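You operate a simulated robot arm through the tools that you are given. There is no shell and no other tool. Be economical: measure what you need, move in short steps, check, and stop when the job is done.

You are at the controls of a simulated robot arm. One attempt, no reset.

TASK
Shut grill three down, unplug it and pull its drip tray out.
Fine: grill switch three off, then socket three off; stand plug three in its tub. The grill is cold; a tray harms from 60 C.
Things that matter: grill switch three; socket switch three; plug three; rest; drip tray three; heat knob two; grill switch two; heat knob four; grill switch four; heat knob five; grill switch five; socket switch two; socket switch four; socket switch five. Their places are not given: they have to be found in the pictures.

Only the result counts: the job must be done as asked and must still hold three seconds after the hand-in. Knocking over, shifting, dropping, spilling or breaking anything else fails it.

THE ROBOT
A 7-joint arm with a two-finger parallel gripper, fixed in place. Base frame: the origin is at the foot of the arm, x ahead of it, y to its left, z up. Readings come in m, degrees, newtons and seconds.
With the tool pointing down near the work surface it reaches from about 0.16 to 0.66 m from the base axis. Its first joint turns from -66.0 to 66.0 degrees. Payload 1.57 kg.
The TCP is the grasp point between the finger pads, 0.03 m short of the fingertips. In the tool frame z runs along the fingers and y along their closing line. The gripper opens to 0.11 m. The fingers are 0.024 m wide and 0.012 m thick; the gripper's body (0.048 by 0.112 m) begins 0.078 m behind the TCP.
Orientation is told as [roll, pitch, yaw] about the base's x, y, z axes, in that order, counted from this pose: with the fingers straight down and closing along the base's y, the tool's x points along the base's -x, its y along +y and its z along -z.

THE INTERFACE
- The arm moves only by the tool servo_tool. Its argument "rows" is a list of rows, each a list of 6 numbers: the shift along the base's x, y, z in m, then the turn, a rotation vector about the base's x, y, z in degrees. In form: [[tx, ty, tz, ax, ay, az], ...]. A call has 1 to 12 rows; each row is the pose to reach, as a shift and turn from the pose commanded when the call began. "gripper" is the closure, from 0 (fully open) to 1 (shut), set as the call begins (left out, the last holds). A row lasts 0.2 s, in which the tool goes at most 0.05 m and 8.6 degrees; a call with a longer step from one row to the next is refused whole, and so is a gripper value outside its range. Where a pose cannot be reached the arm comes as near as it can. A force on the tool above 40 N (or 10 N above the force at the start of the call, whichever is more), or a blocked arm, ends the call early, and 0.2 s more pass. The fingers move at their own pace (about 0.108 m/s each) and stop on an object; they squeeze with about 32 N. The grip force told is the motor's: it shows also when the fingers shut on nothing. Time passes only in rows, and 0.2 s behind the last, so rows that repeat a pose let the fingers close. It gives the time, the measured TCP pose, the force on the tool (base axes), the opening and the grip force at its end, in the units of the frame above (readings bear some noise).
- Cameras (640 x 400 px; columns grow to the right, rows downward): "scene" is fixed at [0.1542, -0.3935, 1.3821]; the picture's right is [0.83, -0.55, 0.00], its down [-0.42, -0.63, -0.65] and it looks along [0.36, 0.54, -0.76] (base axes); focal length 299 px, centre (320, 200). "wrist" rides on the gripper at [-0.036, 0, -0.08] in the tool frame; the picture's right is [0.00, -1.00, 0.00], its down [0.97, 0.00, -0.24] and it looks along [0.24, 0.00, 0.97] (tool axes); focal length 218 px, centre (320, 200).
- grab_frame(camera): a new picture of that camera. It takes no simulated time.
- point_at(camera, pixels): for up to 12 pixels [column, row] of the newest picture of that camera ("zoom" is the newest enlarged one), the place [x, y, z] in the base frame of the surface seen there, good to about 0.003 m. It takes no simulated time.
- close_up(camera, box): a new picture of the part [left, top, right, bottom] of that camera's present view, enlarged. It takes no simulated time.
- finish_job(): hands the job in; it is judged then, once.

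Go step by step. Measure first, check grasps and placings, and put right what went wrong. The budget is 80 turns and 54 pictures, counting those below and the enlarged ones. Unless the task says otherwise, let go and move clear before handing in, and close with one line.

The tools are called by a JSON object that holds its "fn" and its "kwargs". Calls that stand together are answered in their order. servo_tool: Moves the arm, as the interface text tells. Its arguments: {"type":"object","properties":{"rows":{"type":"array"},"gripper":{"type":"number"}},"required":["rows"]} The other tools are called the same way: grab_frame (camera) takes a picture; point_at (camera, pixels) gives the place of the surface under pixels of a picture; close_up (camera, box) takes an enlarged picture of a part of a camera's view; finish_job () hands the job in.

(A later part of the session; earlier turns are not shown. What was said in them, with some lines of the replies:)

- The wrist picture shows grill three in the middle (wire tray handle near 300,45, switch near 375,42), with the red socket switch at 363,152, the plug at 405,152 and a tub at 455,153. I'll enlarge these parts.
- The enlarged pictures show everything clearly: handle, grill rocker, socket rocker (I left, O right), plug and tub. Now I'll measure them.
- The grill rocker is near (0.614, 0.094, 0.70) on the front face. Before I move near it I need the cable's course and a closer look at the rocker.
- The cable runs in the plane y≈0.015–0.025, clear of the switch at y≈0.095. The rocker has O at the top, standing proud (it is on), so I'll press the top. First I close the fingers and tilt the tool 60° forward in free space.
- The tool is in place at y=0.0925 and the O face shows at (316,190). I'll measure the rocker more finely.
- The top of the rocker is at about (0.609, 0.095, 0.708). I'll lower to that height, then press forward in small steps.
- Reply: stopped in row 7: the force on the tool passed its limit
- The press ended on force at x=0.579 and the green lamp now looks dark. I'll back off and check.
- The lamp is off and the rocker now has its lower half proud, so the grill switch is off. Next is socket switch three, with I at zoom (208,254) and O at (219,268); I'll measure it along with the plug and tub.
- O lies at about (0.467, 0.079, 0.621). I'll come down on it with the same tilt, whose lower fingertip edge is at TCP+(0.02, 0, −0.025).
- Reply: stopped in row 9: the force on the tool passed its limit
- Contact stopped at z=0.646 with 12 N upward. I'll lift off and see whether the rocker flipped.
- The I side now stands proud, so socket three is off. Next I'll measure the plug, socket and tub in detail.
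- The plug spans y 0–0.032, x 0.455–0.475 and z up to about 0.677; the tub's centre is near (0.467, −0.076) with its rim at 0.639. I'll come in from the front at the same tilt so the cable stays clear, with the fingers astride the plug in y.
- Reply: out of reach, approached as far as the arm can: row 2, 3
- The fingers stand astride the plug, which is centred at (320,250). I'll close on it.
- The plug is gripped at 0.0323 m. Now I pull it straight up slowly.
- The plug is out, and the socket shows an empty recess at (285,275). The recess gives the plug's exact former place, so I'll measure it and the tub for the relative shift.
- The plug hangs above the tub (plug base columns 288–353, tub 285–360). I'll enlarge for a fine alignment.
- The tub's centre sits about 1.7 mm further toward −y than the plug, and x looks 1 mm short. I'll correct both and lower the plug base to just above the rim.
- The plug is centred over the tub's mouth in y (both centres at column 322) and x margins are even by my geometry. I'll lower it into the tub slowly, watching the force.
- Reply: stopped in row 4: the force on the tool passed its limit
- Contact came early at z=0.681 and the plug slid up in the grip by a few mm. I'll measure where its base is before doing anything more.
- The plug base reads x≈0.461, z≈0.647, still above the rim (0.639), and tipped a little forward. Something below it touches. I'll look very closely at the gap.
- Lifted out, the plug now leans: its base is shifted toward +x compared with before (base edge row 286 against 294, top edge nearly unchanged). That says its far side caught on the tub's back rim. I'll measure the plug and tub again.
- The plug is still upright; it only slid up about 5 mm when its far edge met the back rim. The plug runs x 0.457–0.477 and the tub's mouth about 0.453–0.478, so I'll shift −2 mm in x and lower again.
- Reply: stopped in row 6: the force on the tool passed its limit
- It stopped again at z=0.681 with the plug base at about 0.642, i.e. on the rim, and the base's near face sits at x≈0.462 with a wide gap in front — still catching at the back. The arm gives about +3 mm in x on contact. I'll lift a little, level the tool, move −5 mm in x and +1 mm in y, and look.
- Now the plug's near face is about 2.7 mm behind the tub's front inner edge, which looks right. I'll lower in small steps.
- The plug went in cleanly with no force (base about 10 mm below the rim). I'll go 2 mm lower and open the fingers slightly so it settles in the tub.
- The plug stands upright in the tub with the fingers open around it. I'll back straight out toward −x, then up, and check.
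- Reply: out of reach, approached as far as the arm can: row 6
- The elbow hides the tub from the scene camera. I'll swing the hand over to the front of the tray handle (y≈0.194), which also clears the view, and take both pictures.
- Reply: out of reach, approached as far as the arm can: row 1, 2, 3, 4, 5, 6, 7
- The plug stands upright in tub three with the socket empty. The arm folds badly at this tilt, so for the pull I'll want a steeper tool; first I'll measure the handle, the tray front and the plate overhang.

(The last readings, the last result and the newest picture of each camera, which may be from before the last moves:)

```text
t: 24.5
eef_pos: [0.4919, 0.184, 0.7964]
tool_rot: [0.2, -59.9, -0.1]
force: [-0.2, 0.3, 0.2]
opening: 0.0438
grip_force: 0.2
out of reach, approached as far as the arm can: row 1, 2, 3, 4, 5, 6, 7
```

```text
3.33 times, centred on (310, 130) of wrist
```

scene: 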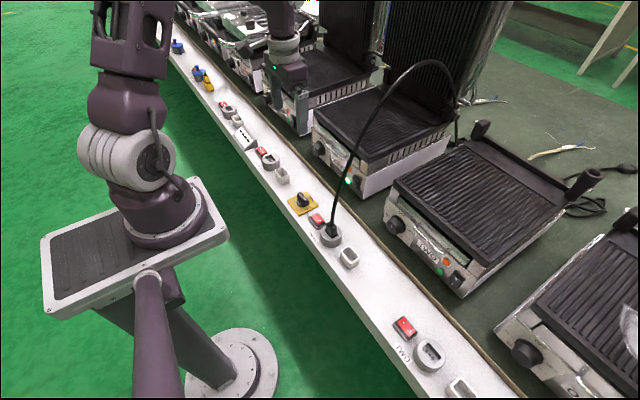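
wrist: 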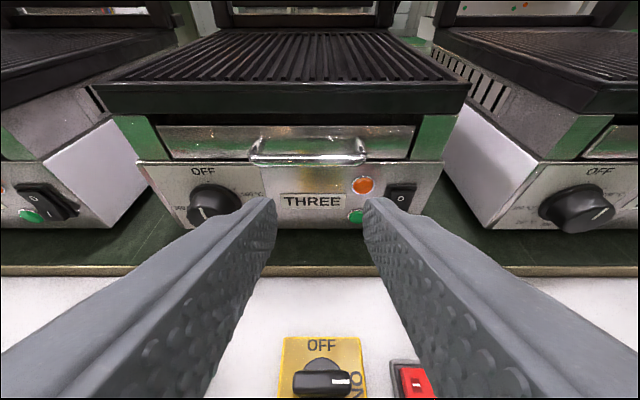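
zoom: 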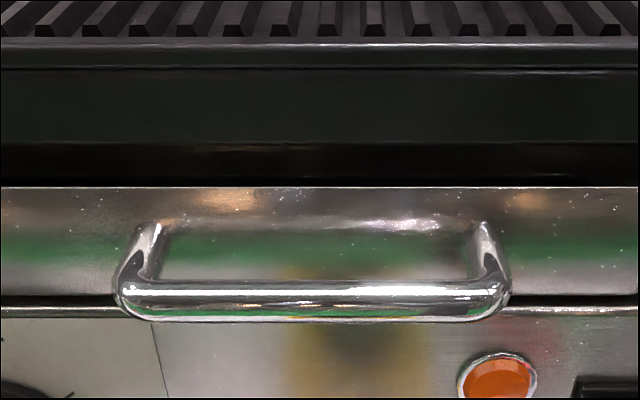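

The bar lies at x≈0.587–0.597, z≈0.771, y 0.16–0.23, with about 25 mm of gap to the tray front at x≈0.621. I'll make the tool steeper (15° tilt), then turn it 90° so the fingers close fore-and-aft around the bar.

{"fn": "servo_tool", "kwargs": {"rows": [[0.01, 0, 0.01, 0, 7.5, 0], [0.02, 0, 0.025, 0, 15, 0], [0.03, 0, 0.04, 0, 22.5, 0], [0.04, 0, 0.055, 0, 30, 0], [0.05, 0, 0.07, 0, 37.5, 0], [0.058, 0, 0.08, 0, 45, 0], [0.058, 0, 0.08, 0, 45, 0]]}}

{"fn": "servo_tool", "kwargs": {"rows": [[0, 0, 0, -2.12, 0, 7.9], [0, 0, 0, -4.24, 0, 15.8], [0, 0, 0, -6.35, 0, 23.7], [0, 0, 0, -8.47, 0, 31.6], [0, 0, 0, -10.59, 0, 39.5], [0, 0, 0, -12.71, 0, 47.4], [0, 0, 0, -14.83, 0, 55.3], [0, 0, 0, -16.95, 0, 63.2], [0, 0, 0, -19.06, 0, 71.1], [0, 0, 0, -21.18, 0, 79.0], [0, 0, 0, -23.3, 0, 86.9], [0, 0, 0, -23.3, 0, 86.9]], "gripper": 0.76}}

{"fn": "grab_frame", "kwargs": {"camera": "wrist"}}

```text
t: 26.1
eef_pos: [0.5499, 0.1873, 0.8772]
tool_rot: [0.2, -15.0, -0.1]
force: [1.0, 0.4, -0.2]
opening: 0.044
grip_force: 0.1
```

```text
t: 28.7
eef_pos: [0.5503, 0.1869, 0.8762]
tool_rot: [-14.2, -4.8, 71.3]
force: [0.0, 0.9, -1.2]
opening: 0.0261
grip_force: 0.0
out of reach, approached as far as the arm can: row 10, 11, 12
```

```text
13 pictures are left
```

wrist: 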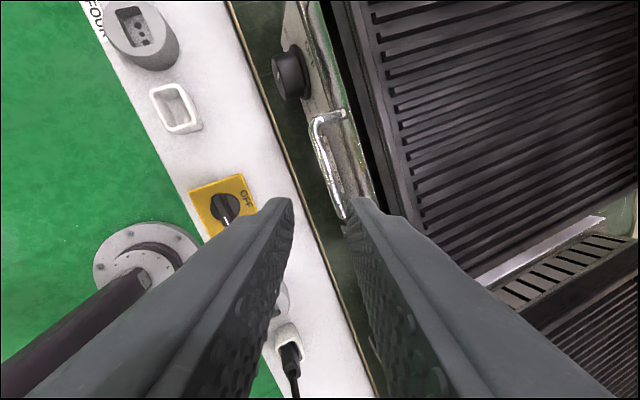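

The wrist hit a joint limit at 71° yaw. I'll turn the other way round instead, toward −90°.

{"fn": "servo_tool", "kwargs": {"rows": [[0, 0, 0, 2.08, 0, -7.76], [0, 0, 0, 4.16, 0, -15.5], [0, 0, 0, 6.24, 0, -23.3], [0, 0, 0, 8.32, 0, -31.0], [0, 0, 0, 10.4, 0, -38.8], [0, 0, 0, 12.48, 0, -46.6], [0, 0, 0, 14.56, 0, -54.3], [0, 0, 0, 16.64, 0, -62.1], [0, 0, 0, 18.72, 0, -69.8], [0, 0, 0, 20.8, 0, -77.6]]}}

{"fn": "servo_tool", "kwargs": {"rows": [[0, 0, 0, 2.08, 0, -7.76], [0, 0, 0, 4.16, 0, -15.5], [0, 0, 0, 6.24, 0, -23.3], [0, 0, 0, 8.32, 0, -31.0], [0, 0, 0, 10.4, 0, -38.8], [0, 0, 0, 12.48, 0, -46.6], [0, 0, 0, 14.56, 0, -54.3], [0, 0, 0, 16.64, 0, -62.1], [0, 0, 0, 18.72, 0, -69.8], [0, 0, 0, 20.8, 0, -77.6], [0, 0, 0, 20.8, 0, -77.6]]}}

{"fn": "grab_frame", "kwargs": {"camera": "wrist"}}

```text
t: 30.9
eef_pos: [0.5493, 0.1868, 0.8761]
tool_rot: [2.6, -14.7, -10.1]
force: [0.8, -0.2, 1.1]
opening: 0.0265
grip_force: 0.0
```

```text
t: 33.3
eef_pos: [0.5493, 0.1874, 0.8774]
tool_rot: [15.0, 0.1, -90.0]
force: [-0.5, 0.0, 0.6]
opening: 0.0264
grip_force: 0.1
```

```text
12 pictures are left
```

wrist: 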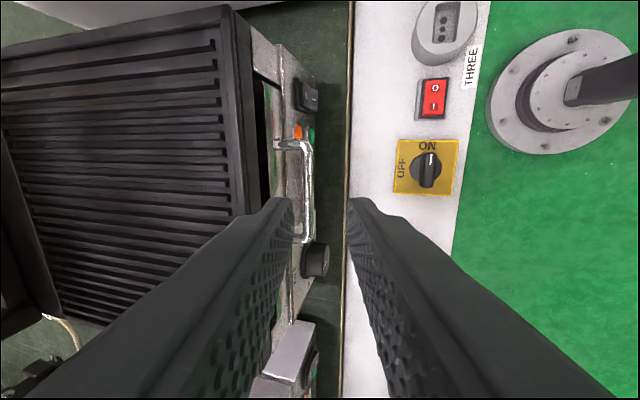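

The fingers now close fore-and-aft with exact orientation. I'll move over the bar with a 20 mm opening, stop just above it, and check alignment.

{"fn": "servo_tool", "kwargs": {"rows": [[0.0, 0.007, -0.02, 0, 0, 0], [0.02, 0.007, -0.035, 0, 0, 0], [0.03, 0.007, -0.05, 0, 0, 0], [0.0367, 0.007, -0.06, 0, 0, 0], [0.0367, 0.007, -0.06, 0, 0, 0]], "gripper": 0.818}}

{"fn": "close_up", "kwargs": {"camera": "wrist", "box": [220, 120, 380, 260]}}

{"fn": "close_up", "kwargs": {"camera": "scene", "box": [290, 100, 390, 200]}}

```text
t: 34.5
eef_pos: [0.5861, 0.1944, 0.8172]
tool_rot: [15.0, 0.1, -89.9]
force: [1.0, -0.6, 0.6]
opening: 0.0201
grip_force: 0.0
```

```text
2.86 times, centred on (300, 190) of wrist
```

zoom: 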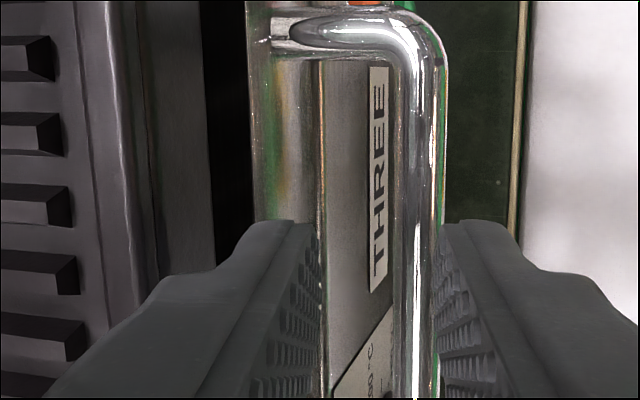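

```text
4.00 times, centred on (340, 150) of scene
```

zoom: 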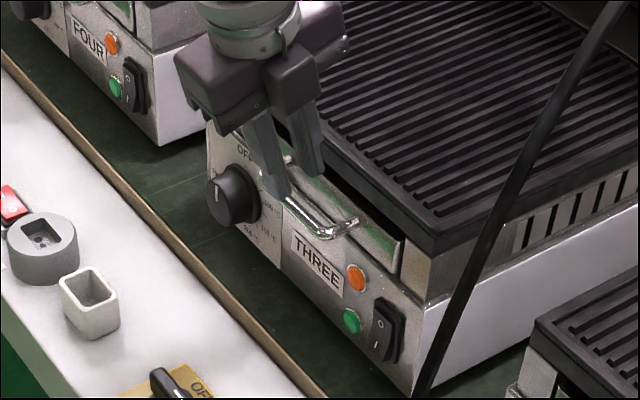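

The bar is off-centre now only because the tool leans; by geometry it is at (0.589, 0.771). I'll back off 9 mm and then descend along the tool axis so that the bar stays centred between the fingers.

{"fn": "servo_tool", "kwargs": {"rows": [[-0.0093, 0, 0, 0, 0, 0], [-0.0073, 0, -0.0085, 0, 0, 0], [-0.005, 0, -0.017, 0, 0, 0], [-0.0025, 0, -0.027, 0, 0, 0], [0, 0, -0.0365, 0, 0, 0], [0, 0, -0.0365, 0, 0, 0]]}}

{"fn": "close_up", "kwargs": {"camera": "wrist", "box": [220, 120, 380, 260]}}

```text
t: 35.9
eef_pos: [0.5871, 0.1949, 0.7799]
tool_rot: [15.0, 0.1, -89.8]
force: [-0.3, 0.4, 0.7]
opening: 0.0199
grip_force: 0.1
```

```text
2.86 times, centred on (300, 190) of wrist
```

zoom: 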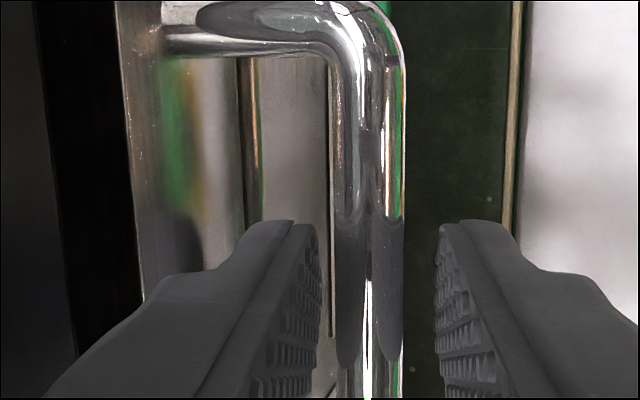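

The bar runs centred between the fingers (columns 335–405 between 320 and 440). I'll close on it.

{"fn": "servo_tool", "kwargs": {"rows": [[0, 0, 0, 0, 0, 0], [0, 0, 0, 0, 0, 0], [0, 0, 0, 0, 0, 0]], "gripper": 1}}

{"fn": "servo_tool", "kwargs": {"rows": [[-0.005, 0, 0, 0, 0, 0], [-0.015, 0, 0, 0, 0, 0], [-0.025, 0, 0, 0, 0, 0], [-0.035, 0, 0, 0, 0, 0], [-0.045, 0, 0, 0, 0, 0], [-0.055, 0, 0, 0, 0, 0]]}}

{"fn": "grab_frame", "kwargs": {"camera": "scene"}}

```text
t: 36.7
eef_pos: [0.5866, 0.1938, 0.7794]
tool_rot: [15.0, 0.1, -89.9]
force: [0.2, -0.6, 3.8]
opening: 0.0104
grip_force: 28.4
```

```text
t: 38.1
eef_pos: [0.5316, 0.1937, 0.7805]
tool_rot: [14.9, 0.1, -90.0]
force: [0.6, 4.5, -13.8]
opening: 0.0109
grip_force: 28.1
```

```text
8 pictures are left
```

scene: 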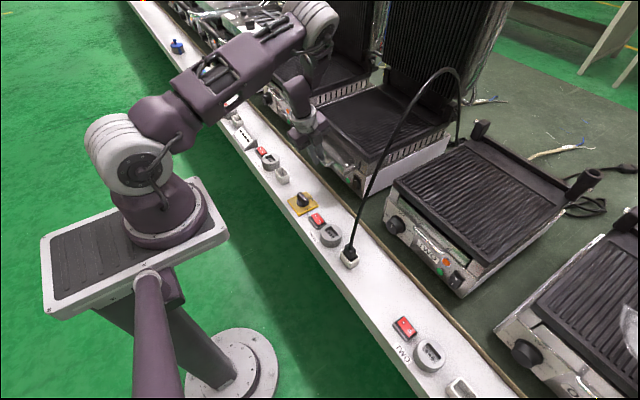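

The tray follows: 55 mm out, with the grip holding at 0.0109. I'll keep pulling gently and watch for an end stop.

{"fn": "servo_tool", "kwargs": {"rows": [[-0.01, 0, 0, 0, 0, 0], [-0.02, 0, 0, 0, 0, 0], [-0.03, 0, 0, 0, 0, 0], [-0.04, 0, 0, 0, 0, 0], [-0.05, 0, 0, 0, 0, 0], [-0.06, 0, 0, 0, 0, 0]]}}

{"fn": "close_up", "kwargs": {"camera": "scene", "box": [280, 80, 400, 220]}}

```text
t: 38.7
eef_pos: [0.5247, 0.1929, 0.7837]
tool_rot: [16.0, 0.1, -90.1]
force: [11.8, 3.7, -15.6]
opening: 0.0107
grip_force: 28.4
stopped in row 2: the force on the tool passed its limit (the readings are from after the stop); the commanded pose is now the measured one
```

```text
2.86 times, centred on (340, 150) of scene
```

zoom: 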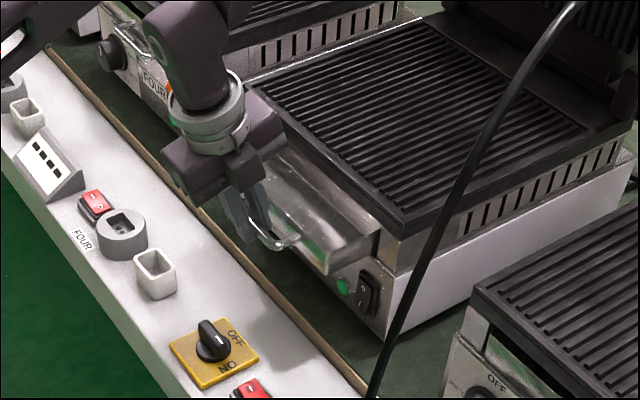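

The pull stopped at 62 mm with about 12 N against it — an end stop or a jam, since the tool is also loaded downward (−15 N). I'll relieve the vertical load by lowering a few mm, then try once more gently.

{"fn": "servo_tool", "kwargs": {"rows": [[0.003, 0, -0.002, 0, 0, 0], [0.003, 0, -0.004, 0, 0.8, 0], [0.003, 0, -0.004, 0, 0.8, 0]]}}

{"fn": "servo_tool", "kwargs": {"rows": [[-0.003, 0, 0, 0, 0, 0], [-0.006, 0, 0, 0, 0, 0], [-0.009, 0, 0, 0, 0, 0], [-0.012, 0, 0, 0, 0, 0], [-0.015, 0, 0, 0, 0, 0], [-0.018, 0, 0, 0, 0, 0]]}}

```text
t: 39.5
eef_pos: [0.5261, 0.1924, 0.78]
tool_rot: [15.1, 0.2, -90.0]
force: [0.7, -0.7, 23.9]
opening: 0.0105
grip_force: 28.5
```

```text
t: 40.1
eef_pos: [0.5259, 0.1928, 0.7795]
tool_rot: [15.5, 0.2, -90.1]
force: [12.3, 4.7, -15.5]
opening: 0.0106
grip_force: 28.9
stopped in row 3: the force on the tool passed its limit (the readings are from after the stop); the commanded pose is now the measured one
```

It stops hard at the same place (x≈0.526, about 61 mm out) and is stiff vertically too, so this is the slide's end stop. I'll open the fingers and withdraw along the tool axis.

{"fn": "servo_tool", "kwargs": {"rows": [[0, 0, 0, 0, 0, 0], [0, 0, 0, 0, 0, 0], [0, 0, 0, 0, 0, 0]], "gripper": 0.8}}

{"fn": "servo_tool", "kwargs": {"rows": [[-0.0026, 0, 0.01, 0, 0, 0], [-0.0065, 0, 0.025, 0, 0, 0], [-0.013, 0, 0.05, 0, 0, 0], [-0.025, 0, 0.09, 0, 0, 0], [-0.04, 0, 0.13, 0, 0, 0], [-0.06, 0, 0.16, 0, 0, 0]]}}

{"fn": "grab_frame", "kwargs": {"camera": "wrist"}}

{"fn": "close_up", "kwargs": {"camera": "scene", "box": [280, 80, 440, 280]}}

```text
t: 40.9
eef_pos: [0.5248, 0.1924, 0.7802]
tool_rot: [15.7, 0.3, -90.1]
force: [-0.2, -0.2, -0.3]
opening: 0.0219
grip_force: 0.1
```

```text
t: 42.3
eef_pos: [0.4641, 0.1928, 0.9411]
tool_rot: [15.6, 0.2, -90.0]
force: [-0.4, -0.1, -0.5]
opening: 0.0222
grip_force: 0.0
```

```text
6 pictures are left
```

wrist: 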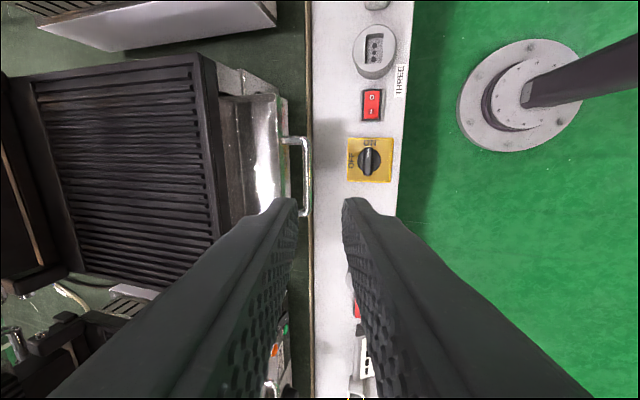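

```text
2.00 times, centred on (360, 180) of scene
```

zoom: 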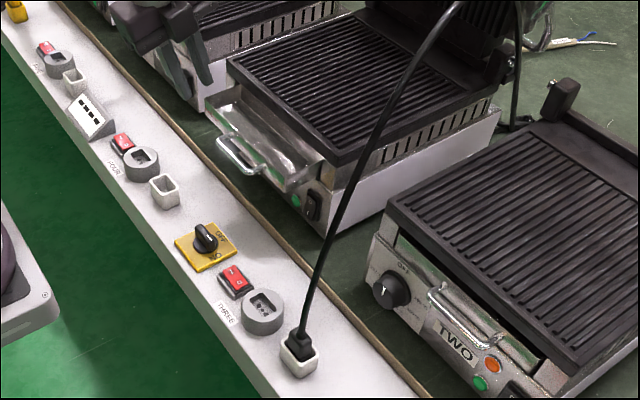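

The tray stays out at its stop. The grill three lamp is dark with its switch at O, socket switch three is at O, the plug stands in its tub, and the hand is clear. I'm handing in.

{"fn": "finish_job", "kwargs": {}}

```text
The job is handed in.
```

I switched grill three off, then its socket. Plug three is standing in its tub, and the drip tray is pulled out about 61 mm, to its end stop; it would slide no further.
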